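You operate a simulated robot arm through the tools that you are given. There is no shell and no other tool. Be economical: measure what you need, move in short steps, check, and stop when the job is done.

You are at the controls of a simulated two-armed robot. One attempt, no reset.

TASK
Put the orange cloth on the upper shelf of the wide steel table. Then open the warmer drawer, put the grey cup in the inside of the warmer drawer, then shut the drawer. Then press the call button to switch it off. Then take the yellow sponge from the front of the tall counter and put it on the top of the corner table. Then fetch the dark cupcake from the front of the tall counter and set it on the middle shelf of the right display table. Then put the purple bowl from the rack in the right basin. Then pull the back right door open. The order counts. Set down upright: grey cup.

It is judged by the outcome, as a careful person would: the job done as asked, and still so three seconds after it is handed in. It fails if anything else is knocked over, pushed out of place, dropped, spilled or broken. Flat cloth is picked up by pressing the open fingertips on it (5 to 10 N) and closing them slowly along it; thin cloth reads only 2 to 8 mm in the jaws.

THE ROBOT
Two 6-joint arms with two-finger parallel grippers on one trunk, on a base that drives. Base frame: it is fixed to the floor where the robot stands at the start and does not move with it; the origin is under the middle of the robot, x ahead of it, y to its left, z up; the surface under the hand at the start is at about z = 240. Readings come in mm, degrees, newtons and seconds.
The left shoulder is at the start at [-106, 177, 631], the right one opposite. With the tool pointing down near the work surface each hand reaches from about 400 to 640 mm from the robot's upright axis, wherever it stands, measured 20 degrees to its own side. Places, roughly: back right door [-2000, 2700, 1100]; call button [700, 1000, 1200]; dark cupcake (6x6x6 cm) [400, 1800, 800]; grey cup (8x8x9 cm) [400, 100, 300]; inside of the warmer drawer [500, -1700, 600]; middle shelf of the right display table [-1200, 500, 500]; orange cloth (7x10x5 cm) [500, -100, 300]; purple bowl (14x14x7 cm) [-4300, 5600, 900]; right basin [-4200, 5300, 800]; top of the corner table [700, -2700, 800]; upper shelf of the wide steel table [-800, -3400, 500]; warmer drawer [500, -1700, 600]; yellow sponge (7x9x4 cm) [600, 1800, 800]. Payload 1.57 kg a hand.
The TCP of each hand is the grasp point between the finger pads, 30 mm short of the fingertips. In the tool frame z runs along the fingers and y along their closing line. Largest opening 80 mm; finger width 17, thickness 12; the body of the gripper, 40 by 82 mm, starts 80 mm behind the TCP.
Orientation is that of the tool frame in the base frame, as a unit quaternion [x, y, z, w]. With the fingers straight down and closing along the base's y, the tool's x points along the base's -x, its y along +y and its z along -z.

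THE INTERFACE
- The arms move only by the tool nudge_tool. It takes "left_targets", "right_targets" or both (then of equal length, played together; a hand with none holds still); each is a list of rows, each a list of 3 entries, a list of its own where there are three numbers: the gripper command, from -1 (shut) to 1 (fully open), values between in proportion, then the shift along the tool's x, y, z in units of 400 mm (1.0 is 400 mm), then the turn, a rotation vector about the tool's x, y, z in units of 90 degrees (1.0 is 90 degrees). In form: [[fingers, [tx, ty, tz], [ax, ay, az]], ...]. A call has 1 to 12 rows; each row is the pose to reach, as a shift and turn from the pose commanded when the call began, along the tool's axes at that moment. A call with a number of a shift or a turn outside -1 to 1 is refused whole. Each row takes 0.2 s and may step no farther than 50 mm and 8.6 degrees from the row before; otherwise, or with a gripper value out of range, the whole call is refused. Where a pose cannot be reached the arm comes as near as it can. A force on the tool above 40 N (or 10 N above the force at the start of the call, whichever is more), or a blocked arm, ends the call early, and 0.2 s more pass. Each finger travels about 72 mm/s and halts on what it meets, pressing with about 36 N; the grip force reading is that of the motor and also rises with nothing between the fingers. The clock runs only during rows and for 0.2 s after the last one: add rows that repeat a pose to give the fingers time. It gives the time, the measured TCP pose, the force on the tool (base axes), the opening and the grip force at its end, in the units of the frame above (readings bear some noise), with the torque about the TCP (base axes, N m) and any sound that the robot's microphone picked up, and new pictures: "show" is both (left out), scene, wrist or none (wrist: the cameras of the hands that moved).
- Cameras (640 x 400 px; columns grow to the right, rows downward): "scene" is now at [45.8, -10, 1323.3]; the picture's right is [-0.18, -0.98, 0.00], its down [-0.92, 0.17, -0.36] and it looks along [0.36, -0.07, -0.93] (base axes); focal length 264 px, centre (320, 200). "left" rides on the left gripper at [72, 7, -122] in its tool frame; the picture's right is [-0.09, 1.00, 0.00], its down [-0.84, -0.08, -0.54] and it looks along [-0.54, -0.05, 0.84] (tool axes); focal length 238 px, centre (320, 200). "right" rides on the right gripper at [72, -7, -122] in its tool frame; the picture's right is [0.09, 1.00, 0.00], its down [-0.84, 0.08, -0.54] and it looks along [-0.54, 0.05, 0.84] (tool axes); focal length 238 px, centre (320, 200). There is no depth. A picture from a camera that has moved, and an enlarged one, comes with that camera's place and axes in the base frame and with its lens.
- lift_body(by): slides the trunk up (or, below 0, down) by that many mm; the arms and the scene camera ride with it, the base frame stays. It gives what a move gives, with no picture.
- drive_base(legs): drives the robot by 1 to 6 legs, each [ahead, left, turn to the left] in mm, mm and degrees, along the robot's own axes; the way and the turn of a leg run together, so that a leg with both is an arc; at most 1500 mm and 180 degrees a leg. The arms and the cameras ride along, it lands a little off, and it stops where it bumps. It gives what a move gives, and a new picture of the scene camera.
- pan_tilt(pan, tilt): turns the head with the scene camera to pan (to the left, within 143 degrees either way) and tilt (down, from -29 to 69), counted from straight ahead of the robot. It gives what a move gives, and a new picture of the scene camera.
- enlarge(camera, box): a new picture of the part [left, top, right, bottom] of that camera's present view, enlarged. It takes no simulated time.
- sign_off(): hands the job in; it is judged then, once.

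Go step by step. Nothing tells you exact positions but the pictures and the camera data: compare them with the known pose of the tool, close in by small moves and look again before you grip or let go. The budget is 207 turns and 260 pictures, counting those below and the enlarged ones. Unless the task says otherwise, let go and move clear before handing in.

The tools are called by a JSON object that holds its "api" and its "payload". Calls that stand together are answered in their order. nudge_tool: Moves the arms, as the interface text tells. Its arguments: {"type":"object","properties":{"left_targets":{"type":"array"},"right_targets":{"type":"array"},"show":{"type":"string","enum":["both","scene","wrist","none"]}},"required":[]} The other tools are called the same way: lift_body (by) slides the trunk up or down; drive_base (legs) drives the base; pan_tilt (pan, tilt) turns the head that bears the scene camera; enlarge (camera, box) takes an enlarged picture of a part of a camera's view; sign_off () hands the job in.

At the start:

```text
t: 0.0
left_position: [377.5, 171.5, 489.8]
left_tool_rot: [0.0, 1.0, 0.0, 0.0]
left_ft_force: [-0.4, -0.3, 0.8]
left_ft_torque: [0.03, 0.01, -0.02]
left_grip_width: 79.8
left_finger_force: 0.0
right_position: [386.0, -151.2, 487.3]
right_tool_rot: [0.0, 1.0, -0.001, 0.0]
right_ft_force: [-0.1, -0.5, 0.6]
right_ft_torque: [-0.02, 0.0, 0.02]
right_grip_width: 79.8
right_finger_force: 0.1
trunk travel left (down, up): [-75.0, 253.0]
robot x, y, heading: [2.3, -2.4, 0.0]
head pan, tilt: [-10.5, 68.6]
```

scene: 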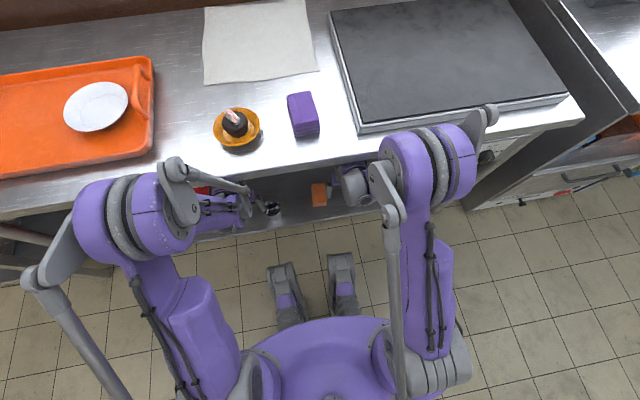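
right: 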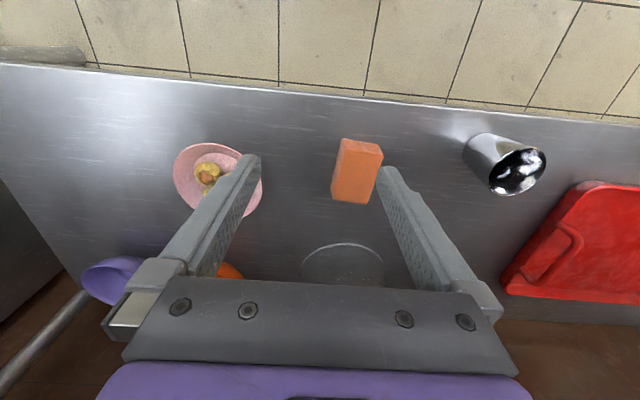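
left: 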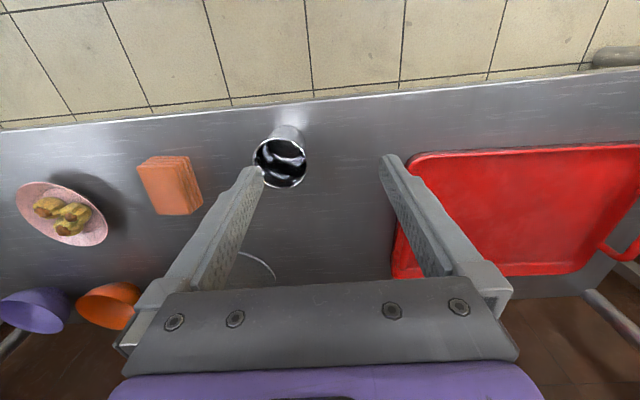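

The hands hang in front of a low shelf that holds the orange cloth and the grey cup, under a table top. I'll take a closer look at the clearances.

{"api": "enlarge", "payload": {"camera": "scene", "box": [140, 120, 440, 308]}}

{"api": "enlarge", "payload": {"camera": "right", "box": [160, 80, 560, 330]}}

{"api": "pan_tilt", "payload": {"pan": -60, "tilt": 30}}

```text
2.13 times, centred on (290, 214) of scene
camera zoom: at [45.8, -10.0, 1323.3], right [-0.18, -0.98, 0.0], down [-0.92, 0.17, -0.36], along [0.36, -0.07, -0.93], focal length 562 px, centre (384, 170)
```

zoom: 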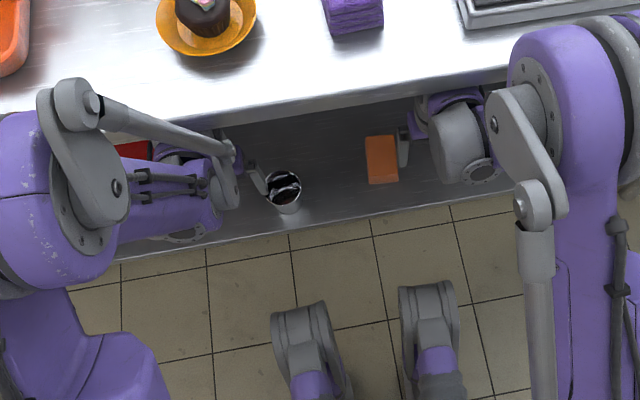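

```text
1.60 times, centred on (360, 205) of right
camera zoom: at [313.2, -157.8, 608.5], right [-0.09, 1.0, 0.0], down [0.84, 0.08, 0.54], along [0.54, 0.05, -0.84], focal length 381 px, centre (256, 192)
```

zoom: 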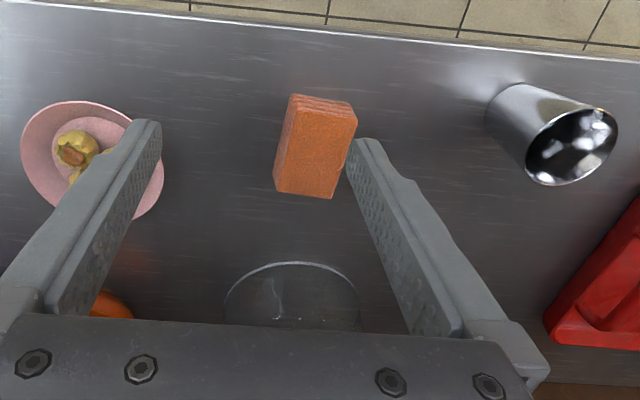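

```text
t: 1.2
left_position: [377.0, 170.4, 489.5]
left_tool_rot: [0.0, 1.0, 0.0, 0.0]
left_ft_force: [-0.5, -0.8, 0.5]
left_ft_torque: [0.0, 0.03, 0.02]
left_grip_width: 80.0
left_finger_force: 0.1
right_position: [385.3, -152.1, 486.2]
right_tool_rot: [0.001, 1.0, 0.0, 0.0]
right_ft_force: [0.4, -0.5, -0.8]
right_ft_torque: [-0.01, -0.01, 0.02]
right_grip_width: 79.8
right_finger_force: 0.0
trunk travel left (down, up): [-75.0, 253.0]
robot x, y, heading: [-0.5, -0.1, -0.0]
head pan, tilt: [-60.0, 30.0]
camera scene: at [35.9, -78.1, 1374.5], right [-0.87, -0.5, 0.0], down [-0.25, 0.43, -0.87], along [0.43, -0.75, -0.5], focal length 264 px, centre (320, 200)
```

scene: 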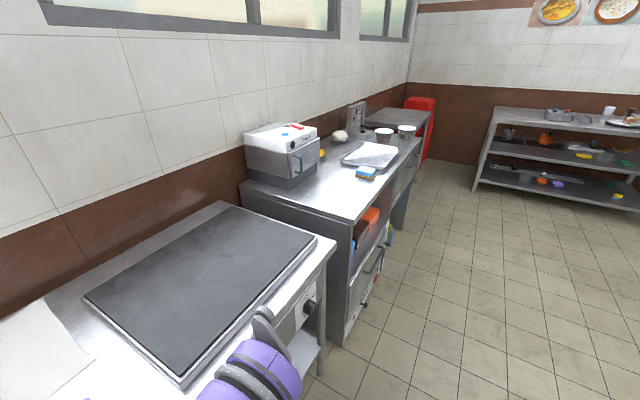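

The cloth is a folded block near [477, -89], its top near z 290 and its long side along x. I'll move the right hand above it and look again.

{"api": "nudge_tool", "payload": {"right_targets": [[1, [0, 0.05, 0.1], [0, 0, 0.03]], [1, [-0.06, 0.1, 0.19], [0, 0, 0.03]], [1, [-0.14, 0.15, 0.24], [0, 0, 0.03]], [1, [-0.23, 0.158, 0.26], [0, 0, 0.03]], [1, [-0.23, 0.158, 0.26], [0, 0, 0.03]]], "show": "wrist"}}

{"api": "pan_tilt", "payload": {"pan": 0, "tilt": 69}}

```text
t: 2.6
left_position: [339.3, 167.7, 496.9]
left_tool_rot: [0.004, 1.0, 0.0, 0.008]
left_ft_force: [0.3, 0.4, 0.1]
left_ft_torque: [0.02, -0.03, 0.04]
left_grip_width: 80.2
left_finger_force: 0.0
right_position: [427.3, -90.8, 388.0]
right_tool_rot: [0.024, 1.0, 0.002, 0.008]
right_ft_force: [-0.1, 0.1, 0.1]
right_ft_torque: [0.02, 0.03, 0.02]
right_grip_width: 80.0
right_finger_force: 0.1
trunk travel left (down, up): [-75.0, 253.0]
robot x, y, heading: [-30.2, 1.8, -0.7]
head pan, tilt: [-60.0, 30.0]
stopped in row 5 (right hand): the arm was blocked; the commanded pose is now the measured one
camera right: at [352.9, -94.0, 507.8], right [-0.04, 1.0, 0.0], down [0.83, 0.03, 0.56], along [0.56, 0.03, -0.83], focal length 238 px, centre (320, 200)
```

right: 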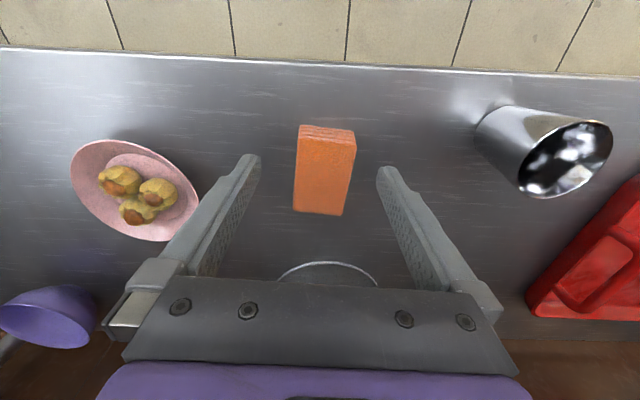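

```text
t: 3.9
left_position: [340.4, 168.1, 496.8]
left_tool_rot: [0.002, 1.0, 0.002, 0.01]
left_ft_force: [0.7, 0.7, 0.3]
left_ft_torque: [-0.01, 0.02, 0.0]
left_grip_width: 80.3
left_finger_force: 0.1
right_position: [427.4, -89.7, 388.0]
right_tool_rot: [0.024, 1.0, 0.003, 0.009]
right_ft_force: [1.0, -0.3, 0.7]
right_ft_torque: [-0.01, 0.02, 0.0]
right_grip_width: 80.0
right_finger_force: 0.1
trunk travel left (down, up): [-75.0, 253.0]
robot x, y, heading: [-29.1, 1.2, -0.1]
head pan, tilt: [0.0, 68.8]
camera scene: at [-7.1, -3.7, 1323.8], right [0.0, -1.0, 0.0], down [-0.92, 0.01, -0.38], along [0.38, 0.0, -0.92], focal length 264 px, centre (320, 200)
```

scene: 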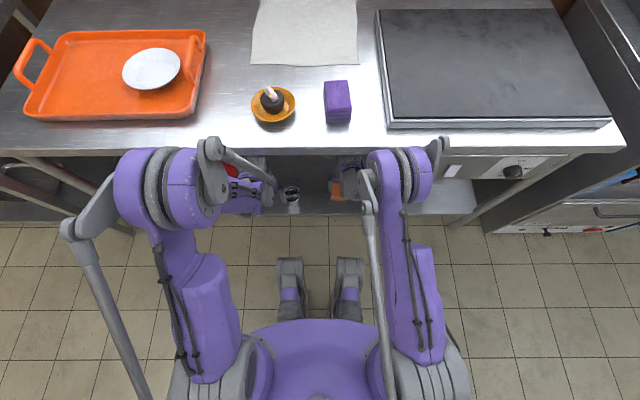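

The right elbow met the table edge and nudged the base back about 30 mm. I'll pitch the hand forward so the forearm comes down and back from the edge.

{"api": "nudge_tool", "payload": {"right_targets": [[1, [0.02, 0, 0], [0, -0.09, 0]], [1, [0.03, 0, 0], [0, -0.18, 0]], [1, [0.03, 0, 0], [0, -0.27, 0]], [1, [0.03, 0, 0], [0, -0.36, 0]], [1, [0.03, 0, 0], [0, -0.45, 0]], [1, [0.03, 0, 0], [0, -0.54, 0]], [1, [0.03, 0, 0], [0, -0.54, 0]]], "show": "both"}}

```text
t: 5.5
left_position: [349.3, 169.4, 489.7]
left_tool_rot: [0.002, 1.0, -0.001, 0.0]
left_ft_force: [0.4, 0.2, 0.3]
left_ft_torque: [-0.01, -0.01, 0.0]
left_grip_width: 80.1
left_finger_force: 0.2
right_position: [484.0, -75.6, 397.6]
right_tool_rot: [0.021, 0.911, -0.009, 0.411]
right_ft_force: [-0.8, -0.1, -0.5]
right_ft_torque: [0.0, -0.02, 0.01]
right_grip_width: 80.1
right_finger_force: 0.0
right hand out of reach, approached as far as the arm can: row 4, 5, 6, 7
trunk travel left (down, up): [-75.0, 253.0]
robot x, y, heading: [-27.5, 0.4, -0.1]
head pan, tilt: [0.0, 68.8]
camera scene: at [17.9, 0.3, 1323.1], right [0.0, -1.0, 0.0], down [-0.93, 0.0, -0.36], along [0.36, 0.0, -0.93], focal length 264 px, centre (320, 200)
camera right: at [344.4, -75.3, 423.7], right [-0.02, 1.0, -0.07], down [0.15, 0.07, 0.99], along [0.99, 0.01, -0.15], focal length 238 px, centre (320, 200)
```

scene: 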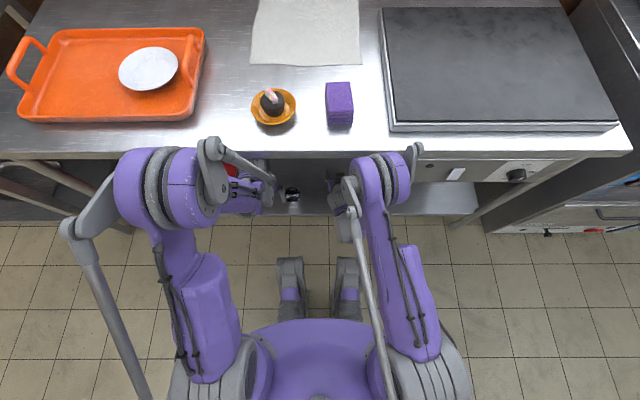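
right: 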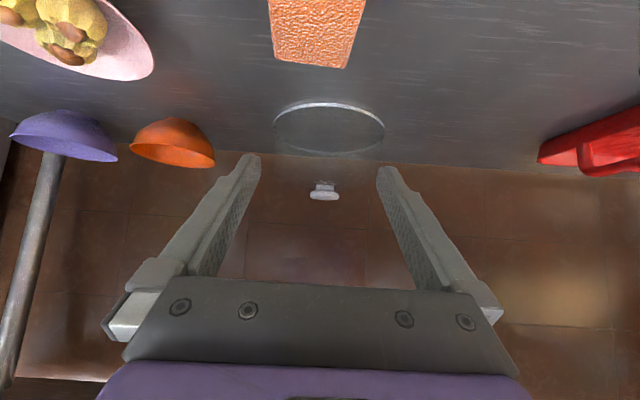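

The arm can't fold closer with that pitch, so the base should stand farther back. I'll drive back 130 mm.

{"api": "drive_base", "payload": {"legs": [[-130, 0, 0]]}}

```text
t: 6.8
left_position: [221.5, 171.9, 489.4]
left_tool_rot: [0.0, 1.0, -0.001, 0.0]
left_ft_force: [-0.3, 0.2, 0.7]
left_ft_torque: [0.02, -0.03, -0.02]
left_grip_width: 80.1
left_finger_force: 0.1
right_position: [357.7, -74.4, 397.5]
right_tool_rot: [0.02, 0.911, -0.009, 0.412]
right_ft_force: [-0.4, -0.1, 0.3]
right_ft_torque: [-0.03, -0.02, -0.01]
right_grip_width: 80.1
right_finger_force: 0.2
trunk travel left (down, up): [-75.0, 253.0]
robot x, y, heading: [-154.2, -1.1, -0.2]
head pan, tilt: [0.0, 68.8]
camera scene: at [-109.0, 0.7, 1323.1], right [0.0, -1.0, 0.0], down [-0.93, 0.0, -0.36], along [0.36, 0.0, -0.93], focal length 264 px, centre (320, 200)
```

scene: 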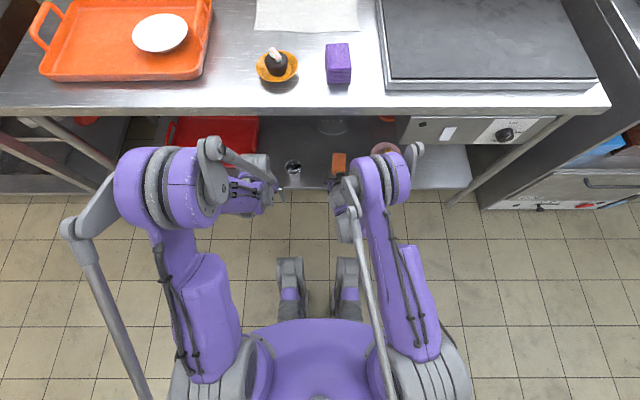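

Now I can see the cloth and plenty of space. A small test move will tell me how the commanded pose relates to the measured one.

{"api": "nudge_tool", "payload": {"right_targets": [[1, [-0.058, 0, 0.066], [0, 0, 0]], [1, [-0.116, 0, 0.131], [0, 0, 0]], [1, [-0.116, 0, 0.131], [0, 0, 0]]], "show": "wrist"}}

```text
t: 7.5
left_position: [222.5, 171.0, 490.1]
left_tool_rot: [0.001, 1.0, 0.0, 0.0]
left_ft_force: [-0.2, -0.9, 0.9]
left_ft_torque: [-0.02, -0.02, 0.01]
left_grip_width: 80.3
left_finger_force: 0.1
right_position: [430.7, -77.2, 397.3]
right_tool_rot: [0.02, 0.912, -0.009, 0.41]
right_ft_force: [0.2, 0.2, -0.5]
right_ft_torque: [0.01, -0.01, 0.03]
right_grip_width: 79.9
right_finger_force: 0.0
trunk travel left (down, up): [-75.0, 253.0]
robot x, y, heading: [-155.7, -1.0, -0.1]
head pan, tilt: [0.0, 68.8]
camera right: at [290.9, -77.0, 424.3], right [-0.02, 1.0, -0.07], down [0.15, 0.07, 0.99], along [0.99, 0.01, -0.15], focal length 238 px, centre (320, 200)
```

right: 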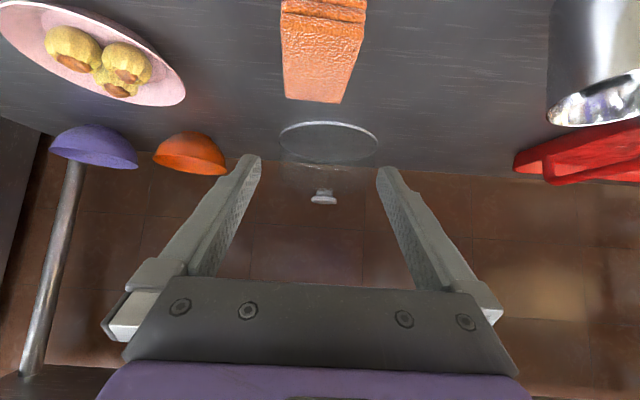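

The cloth's centre is about [466, -85] with about 5 degrees of yaw. I'll lower the fingers around it.

{"api": "nudge_tool", "payload": {"right_targets": [[1, [0.05, -0.014, 0.09], [0, 0, 0]], [1, [0.11, -0.014, 0.18], [0, 0, 0]], [1, [0.174, -0.014, 0.256], [0, 0, 0]], [1, [0.174, -0.014, 0.256], [0, 0, 0]]], "show": "both"}}

```text
t: 8.6
left_position: [222.1, 171.1, 489.0]
left_tool_rot: [0.0, 1.0, 0.0, 0.0]
left_ft_force: [-1.2, -0.6, 0.3]
left_ft_torque: [-0.02, 0.0, 0.01]
left_grip_width: 80.0
left_finger_force: 0.1
right_position: [458.3, -86.0, 278.8]
right_tool_rot: [0.02, 0.911, -0.008, 0.411]
right_ft_force: [-0.1, 0.4, -0.3]
right_ft_torque: [0.0, 0.02, 0.02]
right_grip_width: 80.2
right_finger_force: 0.0
trunk travel left (down, up): [-75.0, 253.0]
robot x, y, heading: [-154.8, -0.4, -0.5]
head pan, tilt: [0.0, 68.8]
camera scene: at [-108.4, 0.7, 1323.2], right [0.0, -1.0, 0.0], down [-0.93, 0.0, -0.36], along [0.36, 0.0, -0.93], focal length 264 px, centre (320, 200)
camera right: at [319.5, -86.9, 304.6], right [-0.02, 1.0, -0.07], down [0.15, 0.07, 0.99], along [0.99, 0.01, -0.15], focal length 238 px, centre (320, 200)
```

scene: 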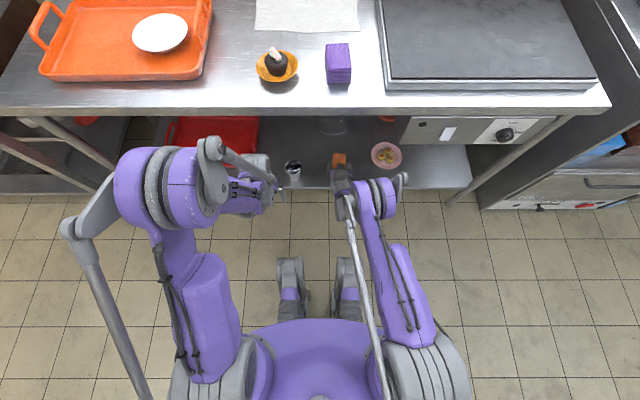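
right: 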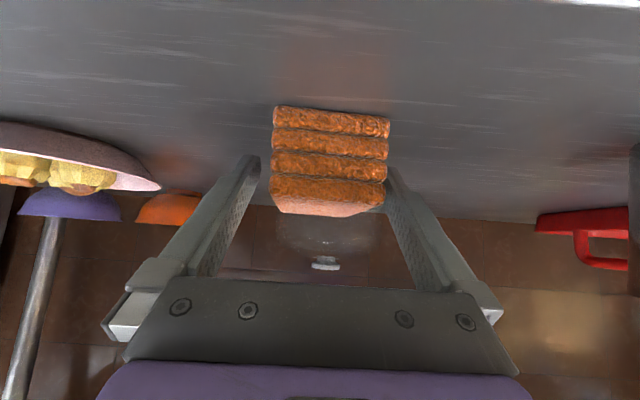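

The cloth is between the fingers, slightly left of centre. I'll lower 8 mm, shift 4 mm left and close.

{"api": "nudge_tool", "payload": {"right_targets": [[1, [0.015, 0.011, 0.013], [0, 0, 0]], [0.3, [0.015, 0.011, 0.013], [0, 0, 0]], [-0.2, [0.015, 0.011, 0.013], [0, 0, 0]], [-0.6, [0.015, 0.011, 0.013], [0, 0, 0]], [-1, [0.015, 0.011, 0.013], [0, 0, 0]], [-1, [0.015, 0.011, 0.013], [0, 0, 0]], [-1, [-0.06, 0.011, -0.05], [0, 0, 0]], [-1, [-0.1, 0.011, -0.1], [0, 0, 0]]], "show": "both"}}

```text
t: 10.3
left_position: [222.8, 170.6, 490.9]
left_tool_rot: [0.001, 1.0, -0.001, 0.001]
left_ft_force: [-1.0, 0.0, -0.8]
left_ft_torque: [-0.01, 0.01, 0.02]
left_grip_width: 80.0
left_finger_force: 0.1
right_position: [454.6, -77.4, 333.2]
right_tool_rot: [0.02, 0.912, -0.009, 0.411]
right_ft_force: [0.8, -0.4, -0.5]
right_ft_torque: [0.0, 0.03, 0.02]
right_grip_width: 61.1
right_finger_force: 36.2
right hand out of reach, approached as far as the arm can: row 1, 2, 3, 4, 5, 6
trunk travel left (down, up): [-75.0, 253.0]
robot x, y, heading: [-154.1, -0.8, 0.2]
head pan, tilt: [0.0, 68.8]
camera scene: at [-108.5, 0.7, 1323.1], right [0.0, -1.0, 0.0], down [-0.93, 0.0, -0.36], along [0.36, 0.0, -0.93], focal length 264 px, centre (320, 200)
camera right: at [315.5, -78.3, 359.6], right [-0.02, 1.0, -0.07], down [0.15, 0.07, 0.99], along [0.99, 0.01, -0.15], focal length 238 px, centre (320, 200)
```

scene: 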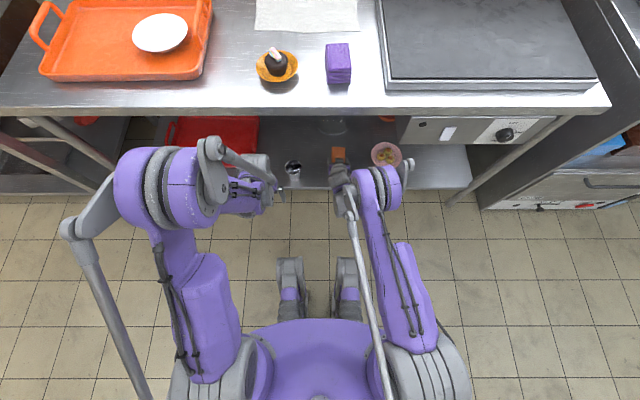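
right: 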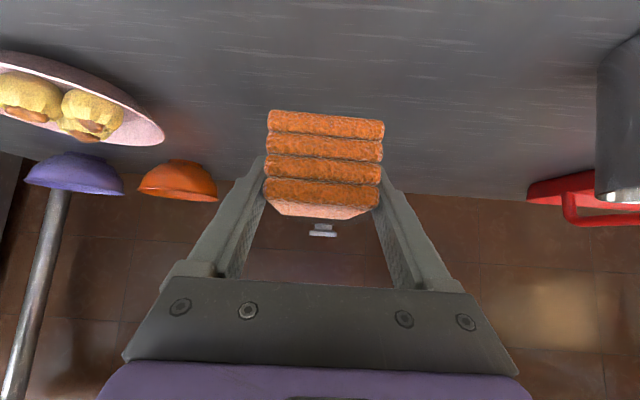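

The cloth is gripped at 61 mm. Before driving I'll also take the grey cup with the left hand, so I pitch that hand forward and look at the cup.

{"api": "nudge_tool", "payload": {"left_targets": [[1, [-0.06, -0.03, 0.04], [0, -0.09, 0]], [1, [-0.12, -0.06, 0.08], [0, -0.18, 0]], [1, [-0.18, -0.08, 0.11], [0, -0.27, 0]], [1, [-0.24, -0.1, 0.14], [0, -0.36, 0]], [1, [-0.29, -0.13, 0.17], [0, -0.45, 0]], [1, [-0.33, -0.15, 0.2], [0, -0.54, 0]], [1, [-0.33, -0.15, 0.2], [0, -0.54, 0]]], "show": "both"}}

```text
t: 11.9
left_position: [361.1, 111.8, 412.4]
left_tool_rot: [0.001, 0.911, 0.0, 0.411]
left_ft_force: [0.2, 0.7, -0.1]
left_ft_torque: [-0.01, 0.01, -0.01]
left_grip_width: 80.2
left_finger_force: 0.0
left hand out of reach, approached as far as the arm can: row 6, 7
right_position: [455.2, -78.9, 333.1]
right_tool_rot: [0.02, 0.911, -0.009, 0.411]
right_ft_force: [-0.2, 1.3, -1.1]
right_ft_torque: [-0.02, 0.02, -0.01]
right_grip_width: 61.3
right_finger_force: 36.0
trunk travel left (down, up): [-75.0, 253.0]
robot x, y, heading: [-155.6, -1.2, -0.4]
head pan, tilt: [0.0, 68.8]
camera scene: at [-108.4, 0.7, 1323.2], right [0.0, -1.0, 0.0], down [-0.93, 0.0, -0.36], along [0.36, 0.0, -0.93], focal length 264 px, centre (320, 200)
camera left: at [222.4, 118.1, 437.9], right [0.06, 1.0, 0.07], down [0.15, -0.08, 0.99], along [0.99, -0.05, -0.15], focal length 238 px, centre (320, 200)
```

scene: 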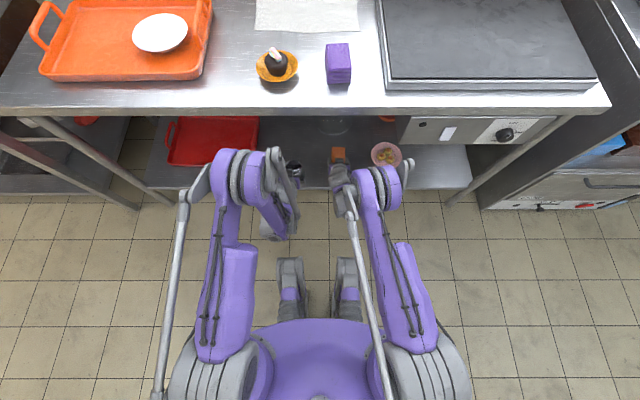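
left: 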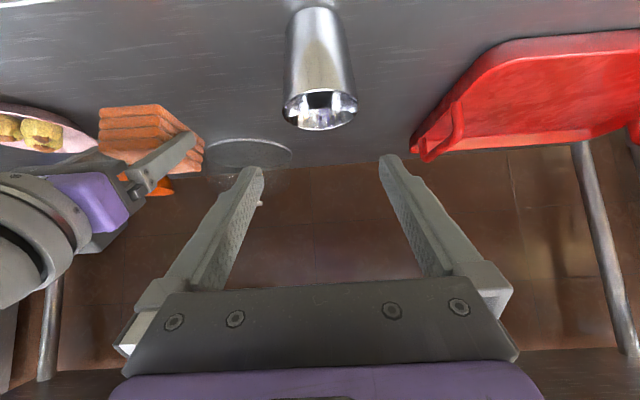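

The cup's axis is near [425, 113] and its rim is about 67 mm across, so it fits. I'll lower the open fingers around it.

{"api": "nudge_tool", "payload": {"left_targets": [[1, [0.03, 0.003, 0.08], [0, 0, 0]], [1, [0.06, 0.003, 0.16], [0, 0, 0]], [1, [0.09, 0.003, 0.24], [0, 0, 0]], [1, [0.12, 0.003, 0.32], [0, 0, 0]], [1, [0.12, 0.003, 0.32], [0, 0, 0]]], "show": "both"}}

```text
t: 13.2
left_position: [426.2, 110.7, 289.4]
left_tool_rot: [0.001, 0.912, 0.0, 0.411]
left_ft_force: [0.6, -0.3, 0.6]
left_ft_torque: [-0.01, 0.0, 0.0]
left_grip_width: 80.0
left_finger_force: 0.1
right_position: [455.4, -78.7, 333.2]
right_tool_rot: [0.02, 0.912, -0.008, 0.411]
right_ft_force: [-0.8, -0.1, -1.3]
right_ft_torque: [-0.01, 0.03, -0.01]
right_grip_width: 61.2
right_finger_force: 36.3
trunk travel left (down, up): [-75.0, 253.0]
robot x, y, heading: [-157.9, -0.8, 0.1]
head pan, tilt: [0.0, 68.8]
camera scene: at [-108.3, 0.7, 1323.2], right [0.0, -1.0, 0.0], down [-0.93, 0.0, -0.36], along [0.36, 0.0, -0.93], focal length 264 px, centre (320, 200)
camera left: at [286.8, 117.3, 316.1], right [0.06, 1.0, 0.07], down [0.15, -0.08, 0.99], along [0.99, -0.05, -0.15], focal length 238 px, centre (320, 200)
```

scene: 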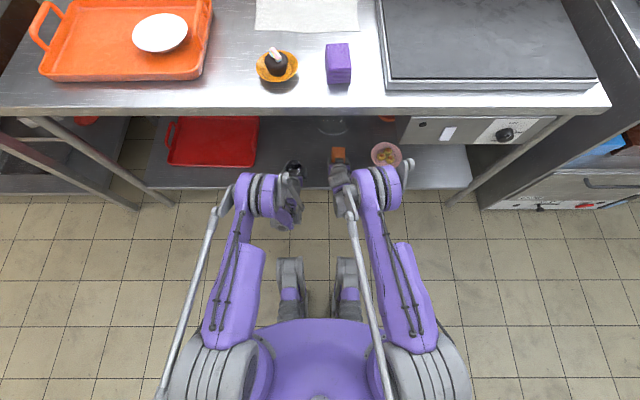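
left: 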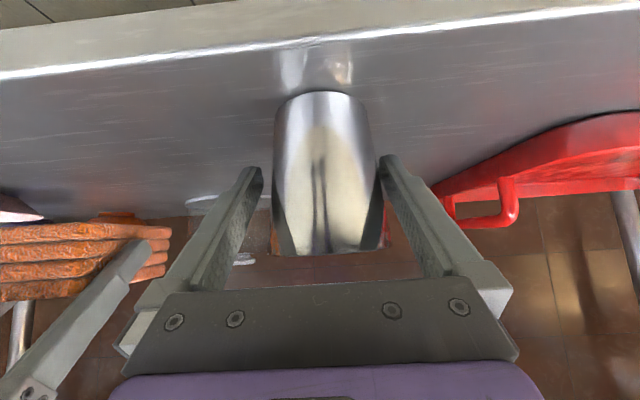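

The fingers straddle the cup and it is centred. I'll close slowly and lift.

{"api": "nudge_tool", "payload": {"left_targets": [[0.7, [0, 0.002, 0], [0, 0, 0]], [0.5, [0, 0.002, 0], [0, 0, 0]], [0.3, [0, 0.002, 0], [0, 0, 0]], [0, [0, 0.002, 0], [0, 0, 0]], [-0.5, [0, 0.002, 0], [0, 0, 0]], [-1, [0, 0.002, 0], [0, 0, 0]], [-1, [0, 0.002, 0], [0, 0, 0]], [-1, [-0.04, 0.002, -0.033], [0, 0, 0]], [-1, [-0.075, 0.002, -0.066], [0, 0, 0]]], "show": "wrist"}}

```text
t: 15.2
left_position: [424.9, 112.0, 332.2]
left_tool_rot: [0.001, 0.911, 0.0, 0.412]
left_ft_force: [-0.5, 0.2, -1.3]
left_ft_torque: [-0.02, -0.01, 0.0]
left_grip_width: 67.9
left_finger_force: 35.8
right_position: [455.0, -78.1, 333.5]
right_tool_rot: [0.02, 0.912, -0.008, 0.411]
right_ft_force: [0.4, 0.4, -1.1]
right_ft_torque: [0.0, 0.01, 0.02]
right_grip_width: 61.5
right_finger_force: 36.1
trunk travel left (down, up): [-75.0, 253.0]
robot x, y, heading: [-154.8, 2.3, -0.1]
head pan, tilt: [0.0, 68.8]
camera left: at [286.2, 119.4, 357.1], right [0.06, 1.0, 0.07], down [0.15, -0.08, 0.99], along [0.99, -0.05, -0.15], focal length 238 px, centre (320, 200)
```

left: 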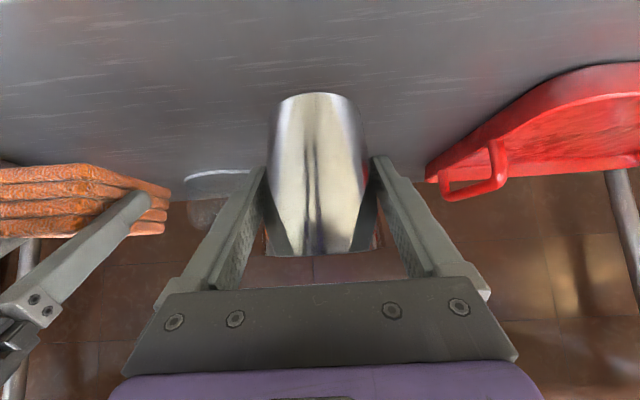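

Both objects are held. I'll back out, turn right and look toward the wide steel table.

{"api": "drive_base", "payload": {"legs": [[-330, 0, 0], [0, 0, -90]]}}

{"api": "pan_tilt", "payload": {"pan": 0, "tilt": 22}}

```text
t: 21.2
left_position: [-373.9, -578.6, 330.9]
left_tool_rot: [0.646, 0.643, -0.291, 0.29]
left_ft_force: [-0.3, -0.2, -0.5]
left_ft_torque: [0.02, 0.01, 0.0]
left_grip_width: 67.2
left_finger_force: 35.8
right_position: [-563.5, -608.3, 333.1]
right_tool_rot: [0.659, 0.63, -0.297, 0.284]
right_ft_force: [0.7, -0.2, -0.3]
right_ft_torque: [0.03, -0.03, 0.04]
right_grip_width: 61.3
right_finger_force: 36.0
trunk travel left (down, up): [-75.0, 253.0]
robot x, y, heading: [-484.4, 0.0, -90.3]
head pan, tilt: [0.0, 68.8]
camera scene: at [-483.0, -43.7, 1323.1], right [-1.0, 0.0, 0.0], down [0.0, 0.93, -0.36], along [0.0, -0.36, -0.93], focal length 264 px, centre (320, 200)
```

scene: 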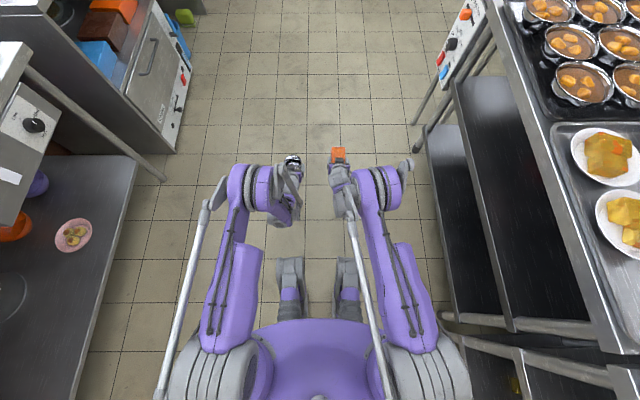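

```text
t: 22.3
left_position: [-373.6, -577.3, 331.7]
left_tool_rot: [0.645, 0.643, -0.292, 0.291]
left_ft_force: [0.3, -0.5, -1.0]
left_ft_torque: [0.0, -0.07, -0.01]
left_grip_width: 66.9
left_finger_force: 35.8
right_position: [-564.4, -609.0, 333.2]
right_tool_rot: [0.66, 0.629, -0.297, 0.284]
right_ft_force: [-0.7, -0.7, -1.6]
right_ft_torque: [-0.01, -0.01, 0.0]
right_grip_width: 61.1
right_finger_force: 35.9
trunk travel left (down, up): [-75.0, 253.0]
robot x, y, heading: [-485.9, 0.7, -90.3]
head pan, tilt: [0.0, 22.0]
camera scene: at [-483.2, -80.6, 1387.3], right [-1.0, 0.0, 0.0], down [0.0, 0.38, -0.93], along [0.0, -0.93, -0.38], focal length 264 px, centre (320, 200)
```

scene: 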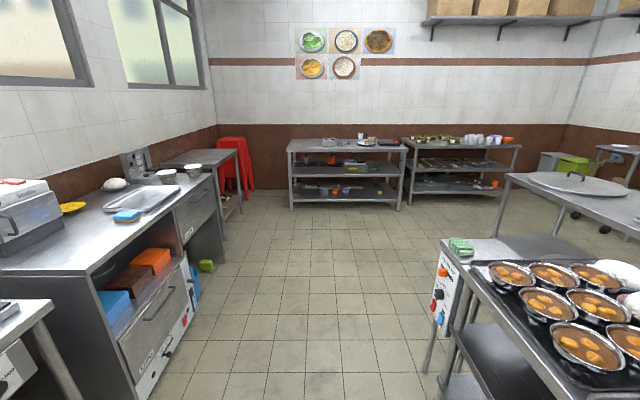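

The wide steel table stands straight ahead, about 3.2 m away. I'll drive along the aisle, stop short of it and look.

{"api": "drive_base", "payload": {"legs": [[1450, 0, 0], [680, -235, 0]]}}

{"api": "pan_tilt", "payload": {"pan": 0, "tilt": 45}}

```text
t: 33.1
left_position: [-665.9, -2722.8, 331.6]
left_tool_rot: [0.651, 0.637, -0.294, 0.288]
left_ft_force: [-0.4, 0.4, 0.4]
left_ft_torque: [0.01, 0.0, 0.0]
left_grip_width: 66.7
left_finger_force: 35.8
right_position: [-855.5, -2749.6, 332.9]
right_tool_rot: [0.665, 0.624, -0.299, 0.282]
right_ft_force: [0.7, 0.0, -1.3]
right_ft_torque: [0.01, 0.0, 0.01]
right_grip_width: 61.5
right_finger_force: 36.3
trunk travel left (down, up): [-75.0, 253.0]
robot x, y, heading: [-764.1, -2141.0, -91.1]
head pan, tilt: [0.0, 22.0]
camera scene: at [-766.6, -2223.2, 1387.4], right [-1.0, 0.02, 0.0], down [0.01, 0.37, -0.93], along [-0.02, -0.93, -0.37], focal length 264 px, centre (320, 200)
```

scene: 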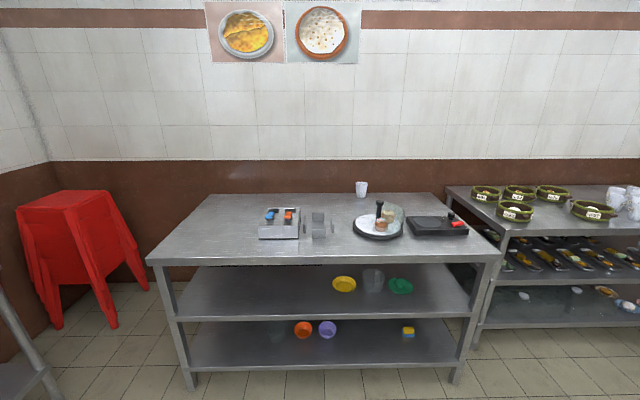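

```text
t: 34.0
left_position: [-667.2, -2723.8, 331.3]
left_tool_rot: [0.651, 0.638, -0.294, 0.288]
left_ft_force: [0.2, -0.5, -0.5]
left_ft_torque: [0.03, -0.05, 0.01]
left_grip_width: 66.1
left_finger_force: 35.8
right_position: [-856.2, -2748.9, 332.9]
right_tool_rot: [0.664, 0.624, -0.299, 0.282]
right_ft_force: [-0.4, 0.1, -1.3]
right_ft_torque: [0.02, 0.0, 0.03]
right_grip_width: 61.5
right_finger_force: 36.0
trunk travel left (down, up): [-75.0, 253.0]
robot x, y, heading: [-766.7, -2139.5, -91.2]
head pan, tilt: [0.0, 45.0]
camera scene: at [-766.3, -2211.6, 1352.0], right [-1.0, 0.02, 0.0], down [0.01, 0.71, -0.71], along [-0.01, -0.71, -0.71], focal length 264 px, centre (320, 200)
```

scene: 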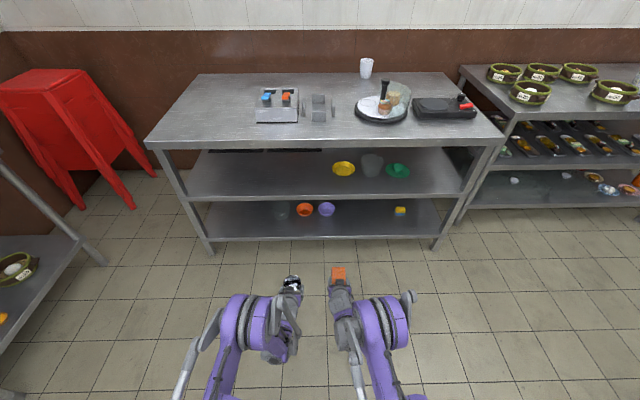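

The upper shelf is free on its left half, with bowls on the right half. I'll move closer and left so that the right hand lines up with the free area.

{"api": "drive_base", "payload": {"legs": [[230, 165, 1.2]]}}

{"api": "enlarge", "payload": {"camera": "right", "box": [0, 0, 640, 400]}}

{"api": "enlarge", "payload": {"camera": "left", "box": [0, 0, 640, 400]}}

```text
t: 36.1
left_position: [-490.1, -2951.6, 331.0]
left_tool_rot: [0.644, 0.644, -0.291, 0.291]
left_ft_force: [0.3, 0.6, -1.0]
left_ft_torque: [0.0, -0.01, -0.02]
left_grip_width: 66.2
left_finger_force: 35.9
right_position: [-679.6, -2981.8, 333.3]
right_tool_rot: [0.658, 0.631, -0.296, 0.285]
right_ft_force: [0.9, 0.7, -0.6]
right_ft_torque: [-0.01, 0.03, -0.02]
right_grip_width: 61.5
right_finger_force: 36.2
trunk travel left (down, up): [-75.0, 253.0]
robot x, y, heading: [-602.5, -2370.6, -90.1]
head pan, tilt: [0.0, 45.0]
camera scene: at [-600.8, -2442.1, 1352.0], right [-1.0, 0.0, 0.0], down [0.0, 0.71, -0.71], along [0.0, -0.71, -0.71], focal length 264 px, centre (320, 200)
```

scene: 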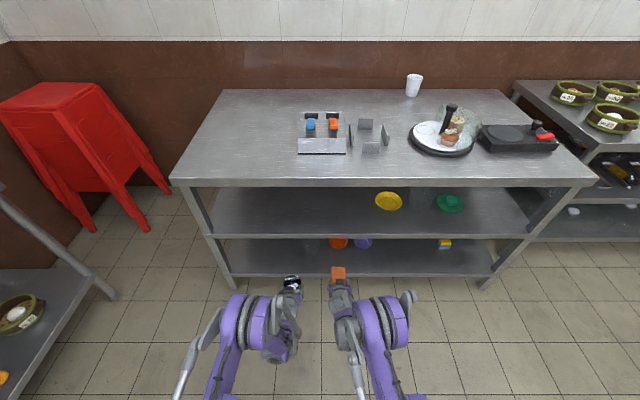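

```text
1.00 times, centred on (320, 200) of right (not enlarged: the box is as wide or as high as the picture)
camera zoom: at [-680.9, -2842.2, 359.3], right [1.0, 0.02, -0.07], down [0.07, -0.15, 0.99], along [0.01, -0.99, -0.15], focal length 238 px, centre (320, 200)
```

zoom: 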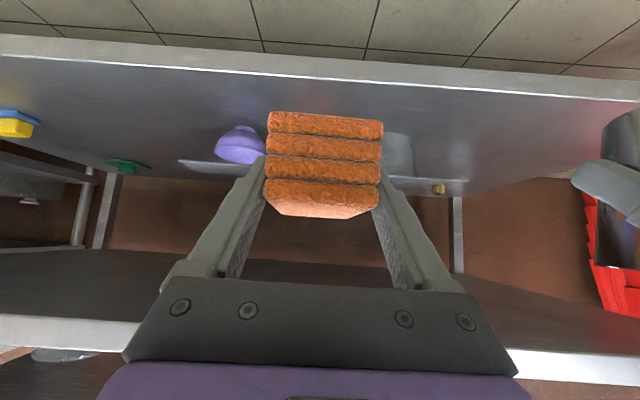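

```text
1.00 times, centred on (320, 200) of left (not enlarged: the box is as wide or as high as the picture)
camera zoom: at [-482.5, -2811.9, 356.8], right [1.0, -0.06, 0.07], down [-0.08, -0.15, 0.99], along [-0.05, -0.99, -0.15], focal length 238 px, centre (320, 200)
```

zoom: 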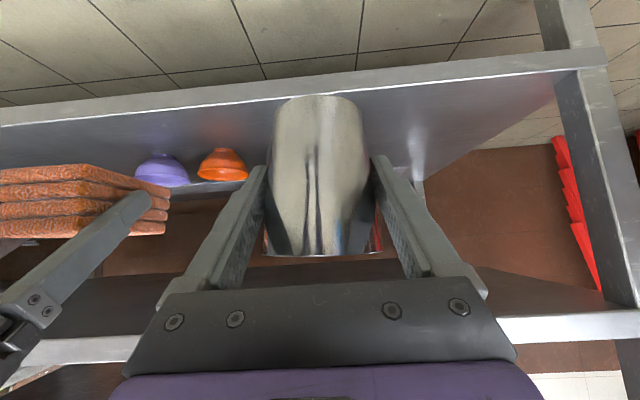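

The two views put the shelf top at z≈487 and its front edge at y≈-3104. I'll raise the right hand outside the shelf and check the forearm against the table top.

{"api": "nudge_tool", "payload": {"right_targets": [[-1, [-0.08, 0, -0.07], [0, 0, 0]], [-1, [-0.16, 0, -0.14], [0, 0, 0]], [-1, [-0.24, 0, -0.21], [0, 0, 0]], [-1, [-0.32, 0, -0.28], [0, 0, 0]], [-1, [-0.4, 0, -0.35], [0, 0, 0]], [-1, [-0.46, 0, -0.4], [0, 0, 0]], [-1, [-0.46, 0, -0.4], [0, 0, 0]]], "show": "both"}}

```text
t: 37.7
left_position: [-490.0, -2951.0, 330.9]
left_tool_rot: [0.645, 0.644, -0.291, 0.291]
left_ft_force: [0.3, -0.8, -1.0]
left_ft_torque: [0.03, 0.02, 0.0]
left_grip_width: 66.1
left_finger_force: 36.3
right_position: [-679.4, -2984.1, 576.5]
right_tool_rot: [0.658, 0.631, -0.297, 0.285]
right_ft_force: [0.9, -0.5, -0.3]
right_ft_torque: [-0.01, 0.01, 0.03]
right_grip_width: 61.5
right_finger_force: 35.8
trunk travel left (down, up): [-75.0, 253.0]
robot x, y, heading: [-602.9, -2375.7, -89.8]
head pan, tilt: [0.0, 45.0]
camera scene: at [-601.0, -2441.9, 1351.9], right [-1.0, 0.0, 0.0], down [0.0, 0.71, -0.71], along [0.0, -0.71, -0.71], focal length 264 px, centre (320, 200)
camera right: at [-680.9, -2844.6, 602.6], right [1.0, 0.02, -0.07], down [0.07, -0.15, 0.99], along [0.01, -0.99, -0.15], focal length 238 px, centre (320, 200)
```

scene: 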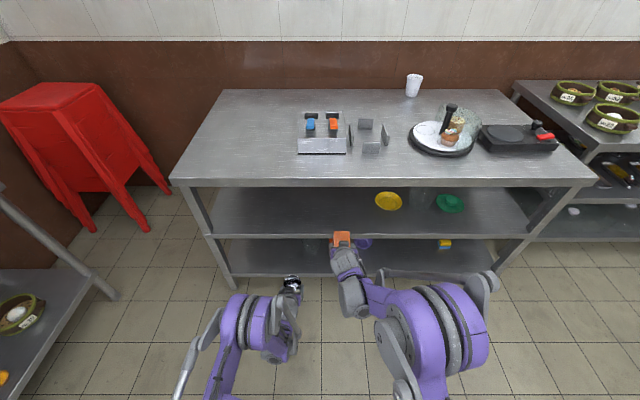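
right: 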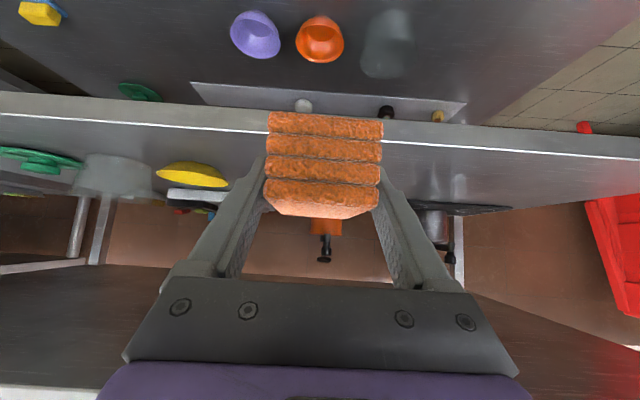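

The area just inside the front edge at x≈-680 is clear; other items sit at the back or to the right. I'll move ahead 70 mm.

{"api": "drive_base", "payload": {"legs": [[72, 0, 0]]}}

{"api": "nudge_tool", "payload": {"right_targets": [[-1, [-0.066, 0, 0.075], [0, 0, 0]], [-1, [-0.132, 0, 0.15], [0, 0, 0]], [-1, [-0.22, 0, 0.25], [0, 0, 0]], [-1, [-0.22, 0, 0.25], [0, 0, 0]]], "show": "both"}}

```text
t: 38.7
left_position: [-491.1, -3021.2, 330.5]
left_tool_rot: [0.645, 0.644, -0.291, 0.291]
left_ft_force: [0.0, -0.3, -1.3]
left_ft_torque: [0.01, 0.01, 0.0]
left_grip_width: 65.9
left_finger_force: 36.2
right_position: [-681.5, -3054.3, 576.0]
right_tool_rot: [0.658, 0.63, -0.297, 0.285]
right_ft_force: [-0.1, 0.1, -0.3]
right_ft_torque: [0.03, 0.04, 0.0]
right_grip_width: 61.3
right_finger_force: 35.6
trunk travel left (down, up): [-75.0, 253.0]
robot x, y, heading: [-604.5, -2443.4, -90.0]
head pan, tilt: [0.0, 45.0]
camera scene: at [-601.1, -2512.6, 1351.9], right [-1.0, 0.0, 0.0], down [0.0, 0.71, -0.71], along [0.0, -0.71, -0.71], focal length 264 px, centre (320, 200)
```

scene: 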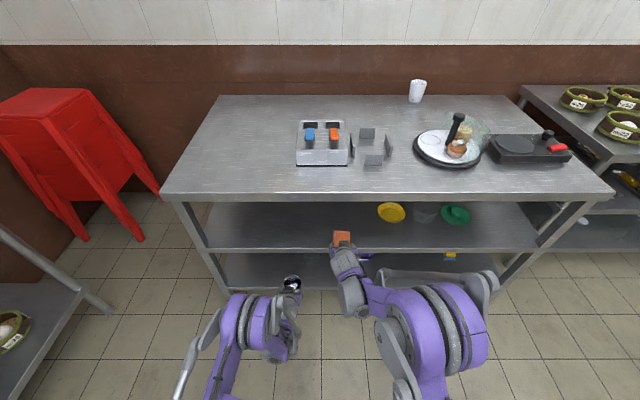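

```text
refused: row 3 steps farther than a row can; nothing moved
```

The hand is at the shelf mouth. One step was a touch too long, so I repeat the reach in shorter steps.

{"api": "nudge_tool", "payload": {"right_targets": [[-1, [-0.06, 0, 0.068], [0, 0, 0]], [-1, [-0.12, 0, 0.136], [0, 0, 0]], [-1, [-0.18, 0, 0.204], [0, 0, 0]], [-1, [-0.22, 0, 0.25], [0, 0, 0]], [-1, [-0.22, 0, 0.25], [0, 0, 0]]], "show": "both"}}

```text
t: 39.9
left_position: [-490.9, -3021.0, 330.8]
left_tool_rot: [0.645, 0.644, -0.291, 0.291]
left_ft_force: [0.2, -0.6, -1.3]
left_ft_torque: [0.01, 0.03, 0.02]
left_grip_width: 65.6
left_finger_force: 36.3
right_position: [-685.6, -3188.4, 578.2]
right_tool_rot: [0.659, 0.631, -0.296, 0.284]
right_ft_force: [-0.3, 0.8, -0.5]
right_ft_torque: [0.0, 0.02, -0.03]
right_grip_width: 61.6
right_finger_force: 35.9
trunk travel left (down, up): [-75.0, 253.0]
robot x, y, heading: [-604.5, -2442.4, -90.1]
head pan, tilt: [0.0, 45.0]
camera scene: at [-601.1, -2511.8, 1352.0], right [-1.0, 0.0, 0.0], down [0.0, 0.71, -0.71], along [0.0, -0.71, -0.71], focal length 264 px, centre (320, 200)
camera right: at [-686.5, -3048.8, 603.4], right [1.0, 0.02, -0.07], down [0.07, -0.15, 0.99], along [0.01, -0.99, -0.15], focal length 238 px, centre (320, 200)
```

scene: 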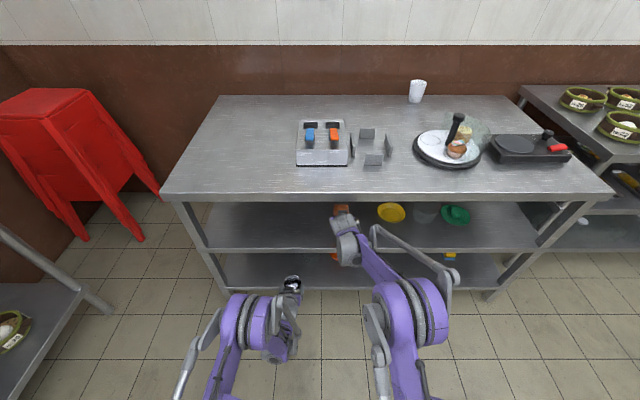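
right: 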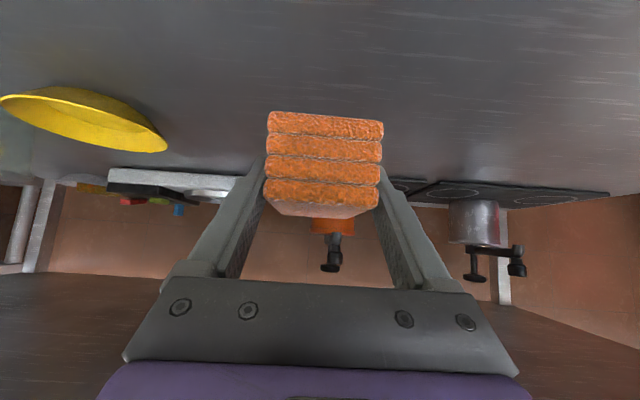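

Inside and clear. I'll lower toward the shelf.

{"api": "nudge_tool", "payload": {"right_targets": [[-1, [0.045, 0, 0.04], [0, 0, 0]], [-1, [0.08, 0, 0.07], [0, 0, 0]], [-1, [0.092, 0, 0.081], [0, 0, 0]], [-1, [0.092, 0, 0.081], [0, 0, 0]]], "show": "wrist"}}

```text
t: 40.9
left_position: [-489.9, -3019.9, 330.5]
left_tool_rot: [0.645, 0.644, -0.291, 0.291]
left_ft_force: [0.4, -0.7, -0.6]
left_ft_torque: [0.02, -0.04, -0.01]
left_grip_width: 65.5
left_finger_force: 36.2
right_position: [-686.6, -3188.5, 526.6]
right_tool_rot: [0.659, 0.63, -0.297, 0.284]
right_ft_force: [0.2, -1.4, 3.0]
right_ft_torque: [-0.25, -0.04, 0.0]
right_grip_width: 61.3
right_finger_force: 36.9
trunk travel left (down, up): [-75.0, 253.0]
robot x, y, heading: [-599.3, -2444.5, -89.8]
head pan, tilt: [0.0, 45.0]
camera right: at [-687.5, -3048.6, 552.9], right [1.0, 0.02, -0.07], down [0.07, -0.15, 0.99], along [0.01, -0.99, -0.15], focal length 238 px, centre (320, 200)
```

right: 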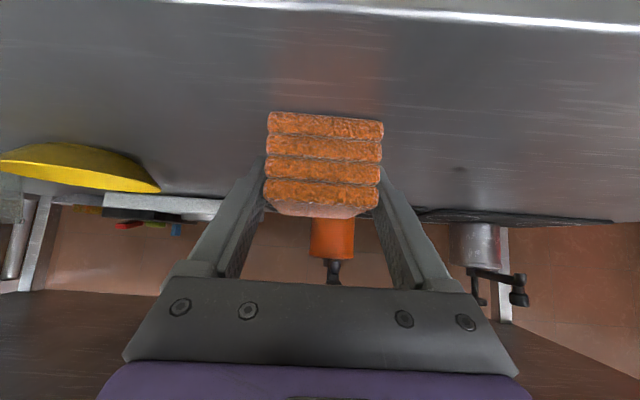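

Light contact (3 N) shows the cloth has reached the shelf. I'll lower 2 mm, open, and draw back horizontally.

{"api": "nudge_tool", "payload": {"right_targets": [[-1, [0.004, 0, 0.003], [0, 0, 0]], [-0.2, [0.004, 0, 0.003], [0, 0, 0]], [0.6, [0.004, 0, 0.003], [0, 0, 0]], [1, [0.004, 0, 0.003], [0, 0, 0]], [1, [0.004, 0, 0.003], [0, 0, 0]], [1, [0.03, 0, -0.06], [0, 0, 0]], [1, [0.09, 0, -0.13], [0, 0, 0]], [1, [0.15, 0, -0.2], [0, 0, 0]], [1, [0.22, 0, -0.27], [0, 0, 0]]], "show": "both"}}

```text
t: 42.9
left_position: [-490.6, -3021.3, 331.5]
left_tool_rot: [0.645, 0.644, -0.291, 0.29]
left_ft_force: [0.2, 2.0, -0.9]
left_ft_torque: [-0.01, -0.02, 0.03]
left_grip_width: 65.4
left_finger_force: 36.0
right_position: [-680.7, -3048.0, 532.3]
right_tool_rot: [0.658, 0.631, -0.296, 0.285]
right_ft_force: [0.6, 0.1, 1.0]
right_ft_torque: [0.0, 0.03, -0.01]
right_grip_width: 80.0
right_finger_force: 0.1
trunk travel left (down, up): [-75.0, 253.0]
robot x, y, heading: [-605.1, -2443.7, -89.6]
head pan, tilt: [0.0, 45.0]
camera scene: at [-601.1, -2511.5, 1352.0], right [-1.0, 0.0, 0.0], down [0.0, 0.71, -0.71], along [0.0, -0.71, -0.71], focal length 264 px, centre (320, 200)
camera right: at [-681.4, -2908.6, 558.7], right [1.0, 0.02, -0.07], down [0.07, -0.15, 0.99], along [0.01, -0.99, -0.15], focal length 238 px, centre (320, 200)
```

scene: 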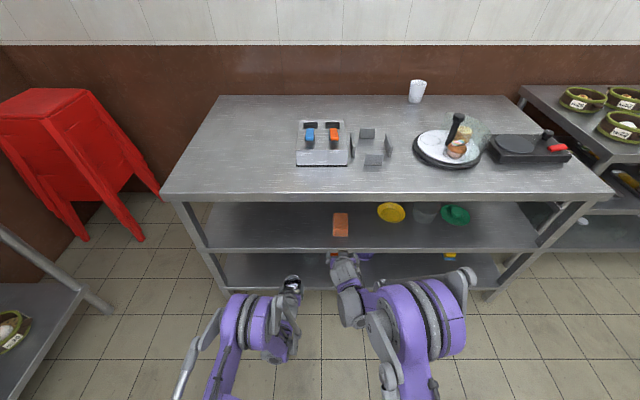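
right: 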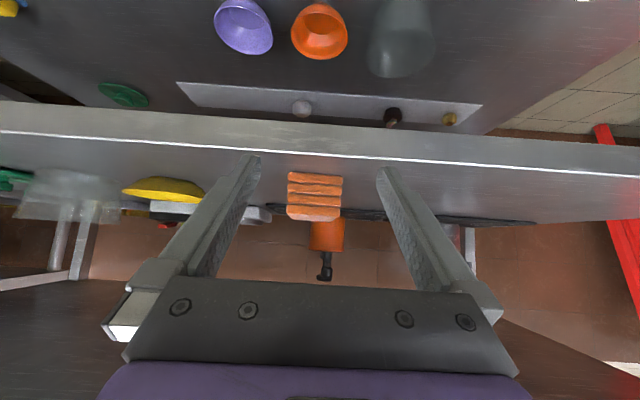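

The cloth rests on the upper shelf. Now I'll back away and turn to face the warmer drawer.

{"api": "drive_base", "payload": {"legs": [[-720, 0, 0], [0, 0, 90]]}}

{"api": "pan_tilt", "payload": {"pan": 0, "tilt": 35}}

```text
t: 50.7
left_position: [-27.9, -1606.6, 330.9]
left_tool_rot: [-0.008, 0.912, 0.003, 0.411]
left_ft_force: [-0.5, -0.1, -1.2]
left_ft_torque: [0.0, 0.03, 0.01]
left_grip_width: 65.1
left_finger_force: 35.8
right_position: [3.5, -1795.9, 533.3]
right_tool_rot: [0.012, 0.912, -0.005, 0.41]
right_ft_force: [0.1, -0.7, -0.5]
right_ft_torque: [0.04, 0.0, 0.03]
right_grip_width: 80.0
right_finger_force: 0.0
trunk travel left (down, up): [-75.0, 253.0]
robot x, y, heading: [-603.9, -1725.5, 1.3]
head pan, tilt: [0.0, 45.0]
camera scene: at [-532.9, -1727.4, 1352.0], right [0.02, -1.0, 0.0], down [-0.71, -0.01, -0.71], along [0.71, 0.01, -0.71], focal length 264 px, centre (320, 200)
```

scene: 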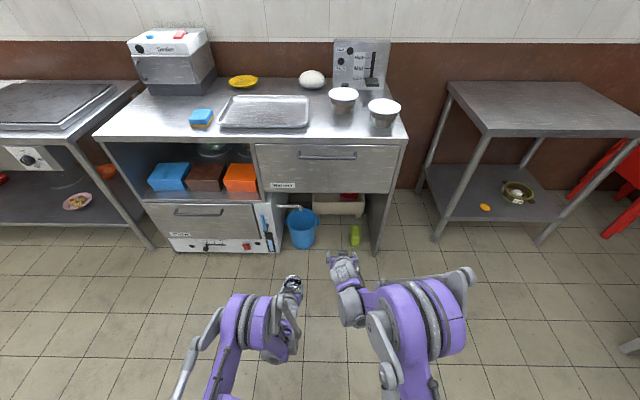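

```text
t: 51.4
left_position: [-26.9, -1607.1, 331.7]
left_tool_rot: [-0.007, 0.912, 0.003, 0.411]
left_ft_force: [-0.7, 0.9, -0.9]
left_ft_torque: [-0.03, 0.03, 0.0]
left_grip_width: 64.8
left_finger_force: 35.9
right_position: [3.7, -1795.9, 531.0]
right_tool_rot: [0.012, 0.912, -0.004, 0.41]
right_ft_force: [-0.1, -0.1, -0.2]
right_ft_torque: [0.0, -0.02, 0.05]
right_grip_width: 79.9
right_finger_force: 0.0
trunk travel left (down, up): [-75.0, 253.0]
robot x, y, heading: [-603.7, -1727.4, 0.9]
head pan, tilt: [0.0, 35.0]
camera scene: at [-526.1, -1727.3, 1366.8], right [0.02, -1.0, 0.0], down [-0.57, -0.01, -0.82], along [0.82, 0.01, -0.57], focal length 264 px, centre (320, 200)
```

scene: 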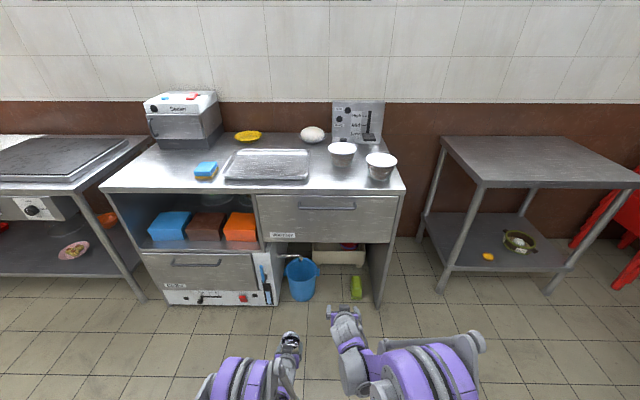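

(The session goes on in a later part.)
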